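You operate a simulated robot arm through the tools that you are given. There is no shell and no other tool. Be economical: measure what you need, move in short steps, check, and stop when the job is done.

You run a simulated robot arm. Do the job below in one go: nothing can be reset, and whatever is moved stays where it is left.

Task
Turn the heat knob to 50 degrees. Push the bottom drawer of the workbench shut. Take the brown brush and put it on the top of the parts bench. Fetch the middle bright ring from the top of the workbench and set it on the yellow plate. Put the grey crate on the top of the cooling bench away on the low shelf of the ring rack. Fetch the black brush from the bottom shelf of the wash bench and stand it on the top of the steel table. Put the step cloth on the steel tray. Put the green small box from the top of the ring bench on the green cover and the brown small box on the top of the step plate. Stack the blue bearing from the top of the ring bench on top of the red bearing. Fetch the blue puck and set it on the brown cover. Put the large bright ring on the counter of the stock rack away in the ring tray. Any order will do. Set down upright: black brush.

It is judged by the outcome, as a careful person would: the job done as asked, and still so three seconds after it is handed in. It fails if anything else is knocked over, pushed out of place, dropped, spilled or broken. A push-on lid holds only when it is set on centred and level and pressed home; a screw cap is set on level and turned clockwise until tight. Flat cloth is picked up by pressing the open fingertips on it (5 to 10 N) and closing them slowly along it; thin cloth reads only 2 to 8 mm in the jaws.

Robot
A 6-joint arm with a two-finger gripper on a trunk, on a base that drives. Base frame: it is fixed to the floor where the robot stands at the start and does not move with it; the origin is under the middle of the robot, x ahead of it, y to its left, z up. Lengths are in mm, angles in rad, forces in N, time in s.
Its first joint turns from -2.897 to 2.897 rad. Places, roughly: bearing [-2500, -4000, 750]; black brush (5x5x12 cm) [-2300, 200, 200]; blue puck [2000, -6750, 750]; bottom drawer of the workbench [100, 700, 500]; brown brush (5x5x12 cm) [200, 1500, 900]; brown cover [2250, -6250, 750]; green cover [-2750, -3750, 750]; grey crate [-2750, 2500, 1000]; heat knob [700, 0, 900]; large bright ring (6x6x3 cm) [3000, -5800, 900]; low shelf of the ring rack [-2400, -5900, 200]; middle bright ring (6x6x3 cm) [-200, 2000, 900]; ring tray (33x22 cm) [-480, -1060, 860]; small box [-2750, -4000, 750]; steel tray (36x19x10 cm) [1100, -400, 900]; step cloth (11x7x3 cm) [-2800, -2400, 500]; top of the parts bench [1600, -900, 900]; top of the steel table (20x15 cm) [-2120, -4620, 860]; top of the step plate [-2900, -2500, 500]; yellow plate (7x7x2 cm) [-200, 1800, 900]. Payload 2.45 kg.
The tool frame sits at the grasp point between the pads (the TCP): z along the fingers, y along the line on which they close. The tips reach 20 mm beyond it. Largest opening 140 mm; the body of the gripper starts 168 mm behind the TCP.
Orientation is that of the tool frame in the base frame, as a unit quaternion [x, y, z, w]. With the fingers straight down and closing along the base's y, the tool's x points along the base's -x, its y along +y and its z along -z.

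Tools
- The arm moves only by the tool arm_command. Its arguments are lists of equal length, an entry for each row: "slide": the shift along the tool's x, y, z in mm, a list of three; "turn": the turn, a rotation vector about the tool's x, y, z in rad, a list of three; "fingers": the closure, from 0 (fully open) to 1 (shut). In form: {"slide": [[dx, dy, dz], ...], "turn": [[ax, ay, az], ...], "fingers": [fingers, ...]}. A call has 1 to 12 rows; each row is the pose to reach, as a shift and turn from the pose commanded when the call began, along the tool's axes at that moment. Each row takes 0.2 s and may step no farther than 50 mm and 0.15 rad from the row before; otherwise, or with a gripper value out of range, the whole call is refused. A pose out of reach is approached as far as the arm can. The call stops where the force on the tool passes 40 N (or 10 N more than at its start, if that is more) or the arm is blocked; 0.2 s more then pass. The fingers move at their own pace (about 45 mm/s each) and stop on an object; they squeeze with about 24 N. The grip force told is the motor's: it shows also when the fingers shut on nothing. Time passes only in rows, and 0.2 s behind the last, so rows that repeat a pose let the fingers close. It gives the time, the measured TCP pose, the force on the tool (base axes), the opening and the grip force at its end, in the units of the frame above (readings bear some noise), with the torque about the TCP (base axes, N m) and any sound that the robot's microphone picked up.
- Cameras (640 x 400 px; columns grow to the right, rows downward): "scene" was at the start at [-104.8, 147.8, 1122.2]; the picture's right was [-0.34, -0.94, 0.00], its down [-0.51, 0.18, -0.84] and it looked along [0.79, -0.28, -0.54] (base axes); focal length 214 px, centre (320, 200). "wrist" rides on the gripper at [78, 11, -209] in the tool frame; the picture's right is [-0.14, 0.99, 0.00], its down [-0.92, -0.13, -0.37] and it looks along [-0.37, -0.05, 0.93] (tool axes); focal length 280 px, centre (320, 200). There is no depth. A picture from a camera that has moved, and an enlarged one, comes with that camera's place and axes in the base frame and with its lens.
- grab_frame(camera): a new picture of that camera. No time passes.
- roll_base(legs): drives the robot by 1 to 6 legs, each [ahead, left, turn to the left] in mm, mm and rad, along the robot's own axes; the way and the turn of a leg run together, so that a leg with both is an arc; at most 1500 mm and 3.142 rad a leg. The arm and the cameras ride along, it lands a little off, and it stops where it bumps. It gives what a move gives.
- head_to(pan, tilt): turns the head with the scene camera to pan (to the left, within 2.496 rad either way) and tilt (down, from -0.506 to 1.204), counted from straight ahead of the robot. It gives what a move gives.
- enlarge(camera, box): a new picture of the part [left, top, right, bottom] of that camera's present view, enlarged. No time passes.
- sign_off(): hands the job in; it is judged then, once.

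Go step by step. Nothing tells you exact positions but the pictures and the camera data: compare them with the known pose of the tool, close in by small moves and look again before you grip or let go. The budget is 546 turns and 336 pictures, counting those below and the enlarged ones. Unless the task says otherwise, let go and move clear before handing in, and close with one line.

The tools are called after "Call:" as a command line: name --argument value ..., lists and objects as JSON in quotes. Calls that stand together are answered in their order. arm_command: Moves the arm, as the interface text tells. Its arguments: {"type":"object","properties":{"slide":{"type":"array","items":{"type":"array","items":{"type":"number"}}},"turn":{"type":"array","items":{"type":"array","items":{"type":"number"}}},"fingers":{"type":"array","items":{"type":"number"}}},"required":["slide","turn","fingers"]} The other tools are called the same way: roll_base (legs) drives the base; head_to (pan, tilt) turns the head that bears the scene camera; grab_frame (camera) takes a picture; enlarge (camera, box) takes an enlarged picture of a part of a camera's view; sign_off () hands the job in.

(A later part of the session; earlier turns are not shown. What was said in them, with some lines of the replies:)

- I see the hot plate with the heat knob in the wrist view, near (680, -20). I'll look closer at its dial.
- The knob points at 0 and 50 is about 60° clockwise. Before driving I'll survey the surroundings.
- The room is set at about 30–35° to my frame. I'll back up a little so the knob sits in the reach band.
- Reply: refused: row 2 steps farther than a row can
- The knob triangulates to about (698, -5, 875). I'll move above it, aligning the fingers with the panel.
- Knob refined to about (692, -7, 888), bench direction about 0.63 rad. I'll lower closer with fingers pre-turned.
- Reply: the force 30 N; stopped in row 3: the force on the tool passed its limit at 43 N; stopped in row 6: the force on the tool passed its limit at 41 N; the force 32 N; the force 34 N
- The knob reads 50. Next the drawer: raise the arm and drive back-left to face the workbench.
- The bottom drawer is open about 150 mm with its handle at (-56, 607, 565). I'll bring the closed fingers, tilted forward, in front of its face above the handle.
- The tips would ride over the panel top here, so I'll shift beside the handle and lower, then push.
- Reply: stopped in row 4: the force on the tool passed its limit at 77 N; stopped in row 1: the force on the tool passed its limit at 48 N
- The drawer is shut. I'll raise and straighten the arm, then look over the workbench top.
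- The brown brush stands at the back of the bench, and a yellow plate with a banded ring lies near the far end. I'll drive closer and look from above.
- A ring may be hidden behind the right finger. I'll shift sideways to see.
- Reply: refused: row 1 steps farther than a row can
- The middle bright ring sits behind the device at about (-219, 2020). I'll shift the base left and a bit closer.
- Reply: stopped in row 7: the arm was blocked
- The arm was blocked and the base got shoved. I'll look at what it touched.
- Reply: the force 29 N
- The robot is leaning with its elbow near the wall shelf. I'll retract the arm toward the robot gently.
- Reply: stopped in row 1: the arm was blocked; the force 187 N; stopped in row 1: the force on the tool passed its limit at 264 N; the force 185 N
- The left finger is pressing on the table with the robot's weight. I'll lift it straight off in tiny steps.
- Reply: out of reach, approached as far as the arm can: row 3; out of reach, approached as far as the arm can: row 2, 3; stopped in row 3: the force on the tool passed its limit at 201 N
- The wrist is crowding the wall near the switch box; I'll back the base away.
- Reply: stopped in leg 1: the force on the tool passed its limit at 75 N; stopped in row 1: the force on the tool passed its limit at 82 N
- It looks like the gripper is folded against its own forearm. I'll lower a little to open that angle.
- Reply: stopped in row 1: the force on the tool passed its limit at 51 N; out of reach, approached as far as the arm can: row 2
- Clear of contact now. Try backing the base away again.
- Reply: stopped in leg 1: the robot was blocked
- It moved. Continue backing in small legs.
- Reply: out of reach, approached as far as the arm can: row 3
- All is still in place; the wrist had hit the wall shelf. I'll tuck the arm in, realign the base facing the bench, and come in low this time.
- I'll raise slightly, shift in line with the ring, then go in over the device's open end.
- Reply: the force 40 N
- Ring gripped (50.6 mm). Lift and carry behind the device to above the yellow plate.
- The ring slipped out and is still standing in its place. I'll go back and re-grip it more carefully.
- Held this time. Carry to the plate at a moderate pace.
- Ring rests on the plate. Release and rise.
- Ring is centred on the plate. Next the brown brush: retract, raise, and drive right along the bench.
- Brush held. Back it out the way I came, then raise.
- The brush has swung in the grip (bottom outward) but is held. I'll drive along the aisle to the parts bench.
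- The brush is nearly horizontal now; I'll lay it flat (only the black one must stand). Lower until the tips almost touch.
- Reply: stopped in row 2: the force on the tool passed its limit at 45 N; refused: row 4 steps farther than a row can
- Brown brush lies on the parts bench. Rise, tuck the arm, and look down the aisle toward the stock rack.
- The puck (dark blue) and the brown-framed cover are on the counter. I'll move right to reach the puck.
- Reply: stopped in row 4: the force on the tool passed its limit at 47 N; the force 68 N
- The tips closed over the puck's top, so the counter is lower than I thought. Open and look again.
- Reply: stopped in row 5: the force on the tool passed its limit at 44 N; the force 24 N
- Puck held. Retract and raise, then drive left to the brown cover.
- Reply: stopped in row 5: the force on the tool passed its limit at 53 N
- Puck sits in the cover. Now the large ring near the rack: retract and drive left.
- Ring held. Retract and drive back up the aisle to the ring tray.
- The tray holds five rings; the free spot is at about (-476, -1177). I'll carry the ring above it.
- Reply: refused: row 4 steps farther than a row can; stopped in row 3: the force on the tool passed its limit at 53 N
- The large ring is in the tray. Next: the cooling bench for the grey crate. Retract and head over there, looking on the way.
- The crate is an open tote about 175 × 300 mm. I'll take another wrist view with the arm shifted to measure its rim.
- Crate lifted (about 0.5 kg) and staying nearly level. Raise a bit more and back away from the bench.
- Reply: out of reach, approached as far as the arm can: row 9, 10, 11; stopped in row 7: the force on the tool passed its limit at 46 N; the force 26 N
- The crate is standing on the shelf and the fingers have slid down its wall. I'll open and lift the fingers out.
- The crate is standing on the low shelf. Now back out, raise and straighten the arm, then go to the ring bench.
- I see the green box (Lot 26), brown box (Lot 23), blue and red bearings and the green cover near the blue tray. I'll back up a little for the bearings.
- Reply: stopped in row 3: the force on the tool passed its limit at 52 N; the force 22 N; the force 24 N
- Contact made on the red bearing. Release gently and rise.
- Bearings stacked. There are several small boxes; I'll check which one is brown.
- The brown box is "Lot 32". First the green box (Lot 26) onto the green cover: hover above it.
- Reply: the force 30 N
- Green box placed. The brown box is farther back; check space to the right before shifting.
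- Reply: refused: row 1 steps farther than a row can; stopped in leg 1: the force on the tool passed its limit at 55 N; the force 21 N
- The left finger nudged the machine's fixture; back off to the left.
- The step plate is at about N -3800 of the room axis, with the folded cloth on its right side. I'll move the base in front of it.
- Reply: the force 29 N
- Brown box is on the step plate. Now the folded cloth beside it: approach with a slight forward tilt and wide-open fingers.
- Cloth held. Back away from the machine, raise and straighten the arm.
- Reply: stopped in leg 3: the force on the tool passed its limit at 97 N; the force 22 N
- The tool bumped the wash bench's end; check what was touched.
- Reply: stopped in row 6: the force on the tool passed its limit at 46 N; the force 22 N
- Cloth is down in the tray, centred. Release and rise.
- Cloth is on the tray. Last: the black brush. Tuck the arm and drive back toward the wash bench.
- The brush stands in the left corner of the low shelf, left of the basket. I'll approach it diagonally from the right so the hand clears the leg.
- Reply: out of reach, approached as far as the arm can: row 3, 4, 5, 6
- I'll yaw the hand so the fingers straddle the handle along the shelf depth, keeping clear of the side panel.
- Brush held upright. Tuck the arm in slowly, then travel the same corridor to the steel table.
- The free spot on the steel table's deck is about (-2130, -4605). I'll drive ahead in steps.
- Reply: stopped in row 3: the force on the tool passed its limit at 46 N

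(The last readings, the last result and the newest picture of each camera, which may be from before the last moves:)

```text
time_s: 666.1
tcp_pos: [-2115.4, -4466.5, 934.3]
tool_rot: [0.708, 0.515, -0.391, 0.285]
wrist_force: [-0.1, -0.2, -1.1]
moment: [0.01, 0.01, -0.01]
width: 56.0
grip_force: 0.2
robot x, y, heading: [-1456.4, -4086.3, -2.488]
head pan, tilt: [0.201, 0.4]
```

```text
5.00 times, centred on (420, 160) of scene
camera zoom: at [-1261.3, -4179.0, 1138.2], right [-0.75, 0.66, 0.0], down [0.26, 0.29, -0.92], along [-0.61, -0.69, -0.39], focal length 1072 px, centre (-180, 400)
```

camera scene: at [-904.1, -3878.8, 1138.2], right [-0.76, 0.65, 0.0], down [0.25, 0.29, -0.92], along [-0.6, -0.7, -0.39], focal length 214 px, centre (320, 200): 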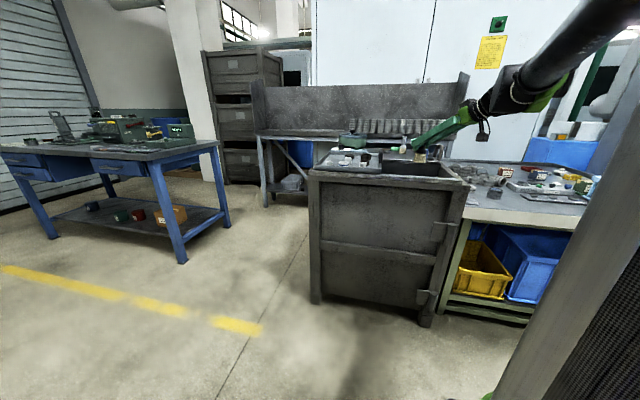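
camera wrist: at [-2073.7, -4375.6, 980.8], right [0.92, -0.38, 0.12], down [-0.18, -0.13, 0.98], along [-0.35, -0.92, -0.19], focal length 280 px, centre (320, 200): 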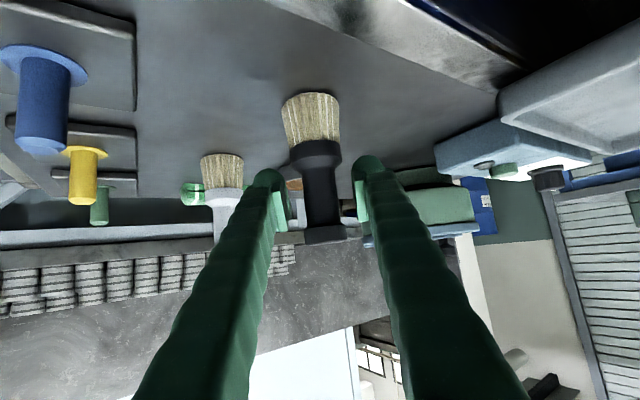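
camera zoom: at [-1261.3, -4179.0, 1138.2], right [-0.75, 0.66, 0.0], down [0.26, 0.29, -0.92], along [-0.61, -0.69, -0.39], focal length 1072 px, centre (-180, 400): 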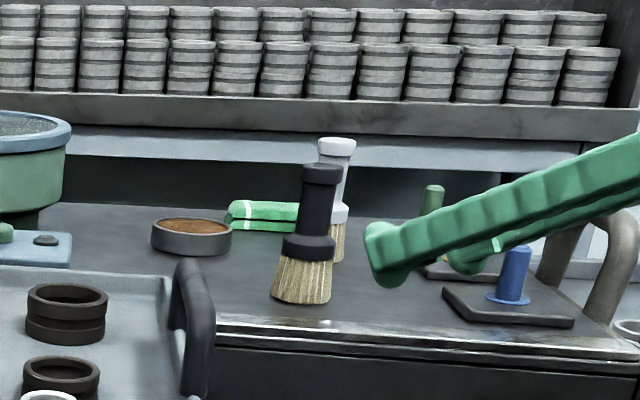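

Call:
arm_command --slide '[[-25, 0, -16], [-60, 0, -38], [-95, 0, -61], [-130, 0, -84]]' --turn '[[0, 0, 0], [0, 0, 0], [0, 0, 0], [0, 0, 0]]' --fingers '[0.6, 0.6, 0.6, 0.6]'

Call:
roll_base --legs '[[-500, 0, 0], [0, 1000, 0]]'

Call:
head_to --pan 0.3 --tilt 0.4

Call:
grab_frame --camera "scene"

```text
time_s: 667.1
tcp_pos: [-2111.9, -4463.7, 1090.1]
tool_rot: [0.708, 0.514, -0.391, 0.285]
wrist_force: [0.1, 1.1, -0.1]
moment: [-0.03, 0.0, 0.03]
width: 55.9
grip_force: 0.1
robot x, y, heading: [-1459.5, -4088.2, -2.485]
head pan, tilt: [0.201, 0.4]
```

```text
time_s: 674.8
tcp_pos: [-1139.6, -4930.0, 1089.7]
tool_rot: [0.716, 0.504, -0.395, 0.28]
wrist_force: [1.2, 0.0, 0.1]
moment: [-0.01, -0.03, 0.01]
width: 56.0
grip_force: 0.0
robot x, y, heading: [-471.7, -4575.0, -2.52]
head pan, tilt: [0.201, 0.4]
```

```text
time_s: 675.5
tcp_pos: [-1138.2, -4930.1, 1089.9]
tool_rot: [0.716, 0.504, -0.395, 0.279]
wrist_force: [-0.3, -0.3, 0.1]
moment: [0.03, 0.02, -0.01]
width: 55.9
grip_force: 0.0
robot x, y, heading: [-473.1, -4574.3, -2.519]
head pan, tilt: [0.3, 0.4]
```

```text
74 pictures are left
camera scene: at [-272.0, -4677.0, 1138.2], right [-0.8, 0.61, 0.0], down [0.24, 0.31, -0.92], along [-0.56, -0.73, -0.39], focal length 214 px, centre (320, 200)
```

scene: 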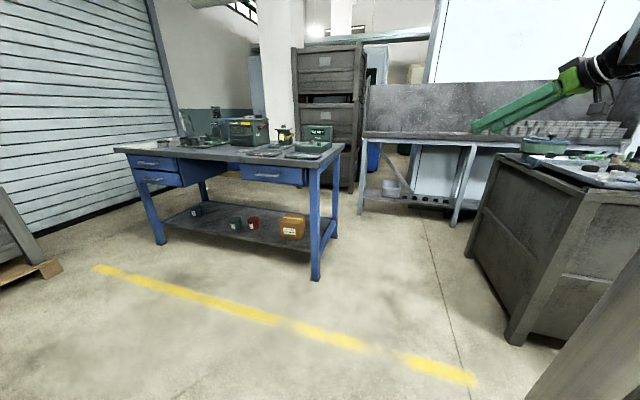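

Call:
enlarge --camera "scene" --box '[350, 150, 470, 230]'

```text
5.00 times, centred on (410, 190) of scene
camera zoom: at [-272.0, -4677.0, 1138.2], right [-0.8, 0.61, 0.0], down [0.24, 0.31, -0.92], along [-0.56, -0.73, -0.39], focal length 1072 px, centre (-130, 250)
```

zoom: 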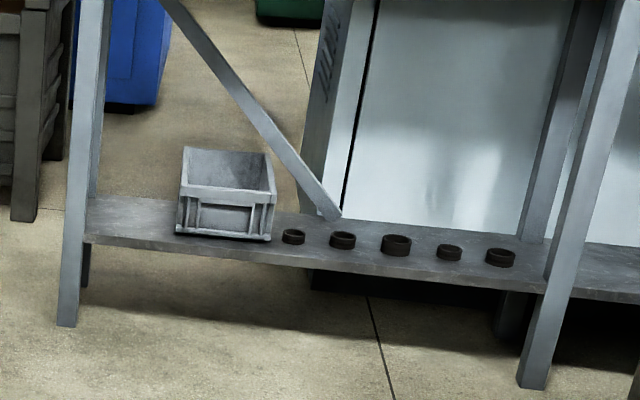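

Everything is placed; the crate sits a bit far back on its shelf (overhanging behind), so I'll draw it forward. First straighten the hand.

Call:
arm_command --slide '[[0, 0, 0], [0, 0, 0], [0, 0, 0], [0, 0, 0], [0, 0, 0]]' --turn '[[0.103, 0, 0.066], [0.205, 0, 0.132], [0.308, 0, 0.198], [0.41, 0, 0.263], [0.513, 0, 0.329]]' --fingers '[1, 1, 1, 1, 1]'

Call:
arm_command --slide '[[-14, 20, 22], [-28, 40, 44], [-42, 60, 66], [-56, 80, 88], [-70, 99, 109]]' --turn '[[0, 0.1, 0], [0, 0.2, 0], [0, 0.3, 0], [0, 0.4, 0], [0, 0.5, 0]]' --fingers '[1, 1, 1, 1, 1]'

Call:
arm_command --slide '[[22, 0, 40], [44, 0, 80], [66, 0, 120], [88, 0, 160], [110, 0, 200], [132, 0, 240], [154, 0, 280], [176, 0, 320], [198, 0, 360], [220, 0, 400], [242, 0, 440], [264, 0, 480]]' --turn '[[0, 0, 0], [0, 0, 0], [0, 0, 0], [0, 0, 0], [0, 0, 0], [0, 0, 0], [0, 0, 0], [0, 0, 0], [0, 0, 0], [0, 0, 0], [0, 0, 0], [0, 0, 0]]' --fingers '[1, 1, 1, 1, 1, 1, 1, 1, 1, 1, 1, 1]'

```text
time_s: 676.7
tcp_pos: [-1136.9, -4929.9, 1088.5]
tool_rot: [0.835, 0.264, -0.459, 0.149]
wrist_force: [-0.4, -0.1, 0.5]
moment: [0.02, 0.01, -0.01]
width: 0.3
grip_force: 24.2
robot x, y, heading: [-476.0, -4573.2, -2.521]
head pan, tilt: [0.3, 0.4]
```

```text
time_s: 677.9
tcp_pos: [-1183.4, -5084.3, 1093.0]
tool_rot: [0.923, 0.292, -0.238, 0.078]
wrist_force: [0.3, 1.3, 0.2]
moment: [-0.09, 0.06, 0.0]
width: 0.0
grip_force: 24.2
robot x, y, heading: [-474.5, -4574.5, -2.521]
head pan, tilt: [0.3, 0.4]
```

```text
time_s: 680.5
tcp_pos: [-1182.9, -5087.2, 543.5]
tool_rot: [0.923, 0.293, -0.237, 0.079]
wrist_force: [0.4, 0.6, -1.0]
moment: [-0.02, 0.01, 0.02]
width: 0.0
grip_force: 24.2
robot x, y, heading: [-471.9, -4578.5, -2.52]
head pan, tilt: [0.3, 0.4]
```

Call:
roll_base --legs '[[1000, 72, 0]]'

Call:
arm_command --slide '[[22, 0, 40], [42, 0, 77]]' --turn '[[0, 0, 0], [0, 0, 0]]' --fingers '[1, 1]'

Call:
grab_frame --camera "wrist"

```text
time_s: 685.7
tcp_pos: [-1961.8, -5721.7, 544.3]
tool_rot: [0.923, 0.29, -0.238, 0.079]
wrist_force: [-0.6, -0.2, -0.9]
moment: [0.01, 0.0, 0.02]
width: 0.0
grip_force: 23.7
robot x, y, heading: [-1248.5, -5216.8, -2.528]
head pan, tilt: [0.3, 0.4]
```

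```text
time_s: 686.3
tcp_pos: [-1959.9, -5724.1, 454.3]
tool_rot: [0.924, 0.289, -0.239, 0.078]
wrist_force: [0.1, 0.1, 0.6]
moment: [-0.02, 0.0, -0.01]
width: 0.1
grip_force: 24.1
robot x, y, heading: [-1246.5, -5213.3, -2.525]
head pan, tilt: [0.3, 0.4]
```

```text
72 pictures are left
camera wrist: at [-1816.1, -5634.8, 598.6], right [0.47, -0.88, 0.07], down [-0.59, -0.25, 0.77], along [-0.66, -0.4, -0.64], focal length 280 px, centre (320, 200)
```

wrist: 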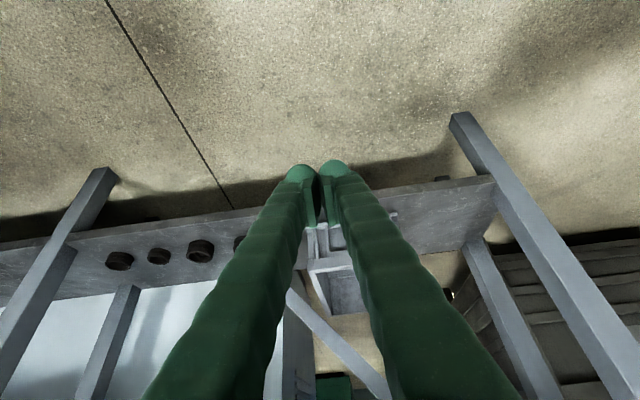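

Call:
roll_base --legs '[[250, 30, 0.01]]'

Call:
arm_command --slide '[[0, 0, 0]]' --turn '[[0, 0, 0]]' --fingers '[1]'

Call:
grab_frame --camera "wrist"

```text
time_s: 688.1
tcp_pos: [-2141.5, -5898.1, 454.1]
tool_rot: [0.922, 0.295, -0.237, 0.079]
wrist_force: [-1.0, -0.4, 0.0]
moment: [-0.03, 0.01, -0.01]
width: 0.2
grip_force: 24.2
robot x, y, heading: [-1434.5, -5383.4, -2.52]
head pan, tilt: [0.3, 0.4]
```

```text
time_s: 688.5
tcp_pos: [-2141.4, -5898.2, 454.0]
tool_rot: [0.922, 0.294, -0.237, 0.079]
wrist_force: [-0.3, 0.0, -0.3]
moment: [-0.03, 0.01, -0.02]
width: 0.0
grip_force: 24.2
robot x, y, heading: [-1432.5, -5383.7, -2.525]
head pan, tilt: [0.3, 0.4]
```

```text
71 pictures are left
camera wrist: at [-1998.2, -5808.1, 598.9], right [0.48, -0.88, 0.07], down [-0.59, -0.25, 0.77], along [-0.66, -0.41, -0.64], focal length 280 px, centre (320, 200)
```

wrist: 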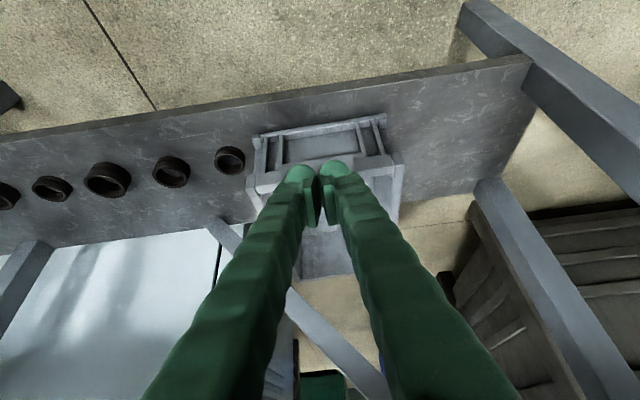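

The crate turns out to lie fully on the shelf, so no adjustment is needed. I'll back clear.

Call:
roll_base --legs '[[-700, 0, 0]]'

Call:
arm_command --slide '[[-22, 0, -40], [-44, 0, -80], [-66, 0, -120], [-88, 0, -160], [-110, 0, -200], [-132, 0, -240], [-154, 0, -280]]' --turn '[[0, 0, 0], [0, 0, 0], [0, 0, 0], [0, 0, 0], [0, 0, 0], [0, 0, 0], [0, 0, 0]]' --fingers '[1, 1, 1, 1, 1, 1, 1]'

Call:
head_to --pan -0.5 --tilt 0.3

Call:
grab_frame --camera "scene"

```text
time_s: 692.3
tcp_pos: [-1577.5, -5487.7, 453.5]
tool_rot: [0.924, 0.288, -0.238, 0.078]
wrist_force: [-0.6, 0.4, 0.1]
moment: [0.01, 0.0, -0.03]
width: 0.0
grip_force: 24.4
robot x, y, heading: [-866.7, -4976.2, -2.529]
head pan, tilt: [0.3, 0.4]
```

```text
time_s: 693.9
tcp_pos: [-1579.8, -5480.8, 776.8]
tool_rot: [0.924, 0.288, -0.238, 0.077]
wrist_force: [0.1, 0.1, -0.2]
moment: [0.04, -0.02, 0.03]
width: 0.2
grip_force: 24.3
robot x, y, heading: [-862.6, -4981.6, -2.531]
head pan, tilt: [0.3, 0.4]
```

```text
time_s: 695.1
tcp_pos: [-1579.9, -5481.2, 775.7]
tool_rot: [0.924, 0.288, -0.238, 0.077]
wrist_force: [0.4, 0.3, -0.1]
moment: [0.0, 0.02, -0.02]
width: 0.0
grip_force: 23.9
robot x, y, heading: [-859.9, -4980.9, -2.529]
head pan, tilt: [-0.499, 0.3]
```

```text
70 pictures are left
camera scene: at [-700.0, -5021.8, 1147.4], right [-0.11, 0.99, 0.0], down [0.29, 0.03, -0.96], along [-0.95, -0.11, -0.3], focal length 214 px, centre (320, 200)
```

scene: 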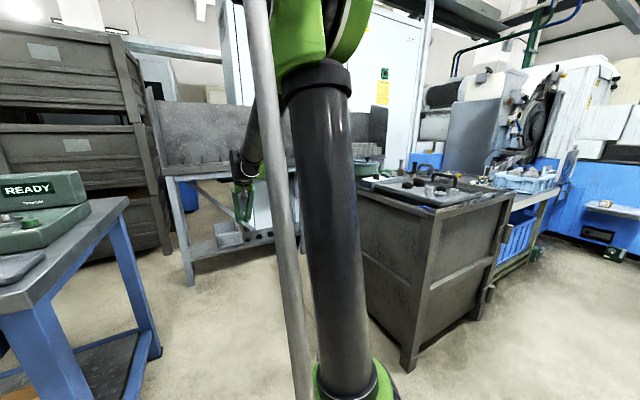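

Call:
enlarge --camera "scene" --box '[350, 140, 510, 220]'

```text
4.00 times, centred on (430, 180) of scene
camera zoom: at [-700.0, -5021.8, 1147.4], right [-0.11, 0.99, 0.0], down [0.29, 0.03, -0.96], along [-0.95, -0.11, -0.3], focal length 858 px, centre (-120, 280)
```

zoom: 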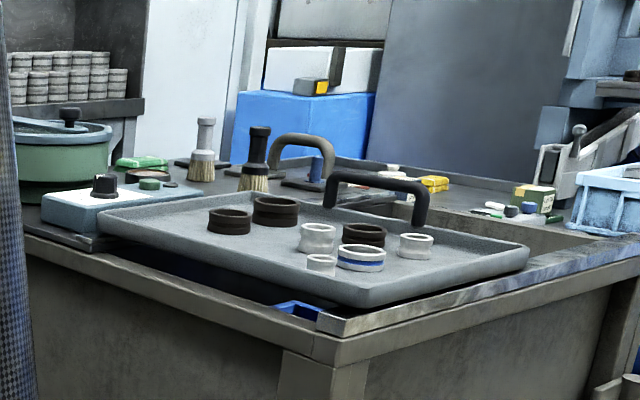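

The black brush stands upright on the steel table, the crate is on its shelf and the arm is clear. Handing in.

Call:
sign_off

```text
The job is handed in.
```

All eleven parts of the job are done and handed in. The arm bumped four fixtures along the way: the wall shelf, the workbench top, a tooling plate on the LINE 7 machine, and the wash bench end post. I saw nothing knocked over or moved out of place. The brown brush was set down on its side.
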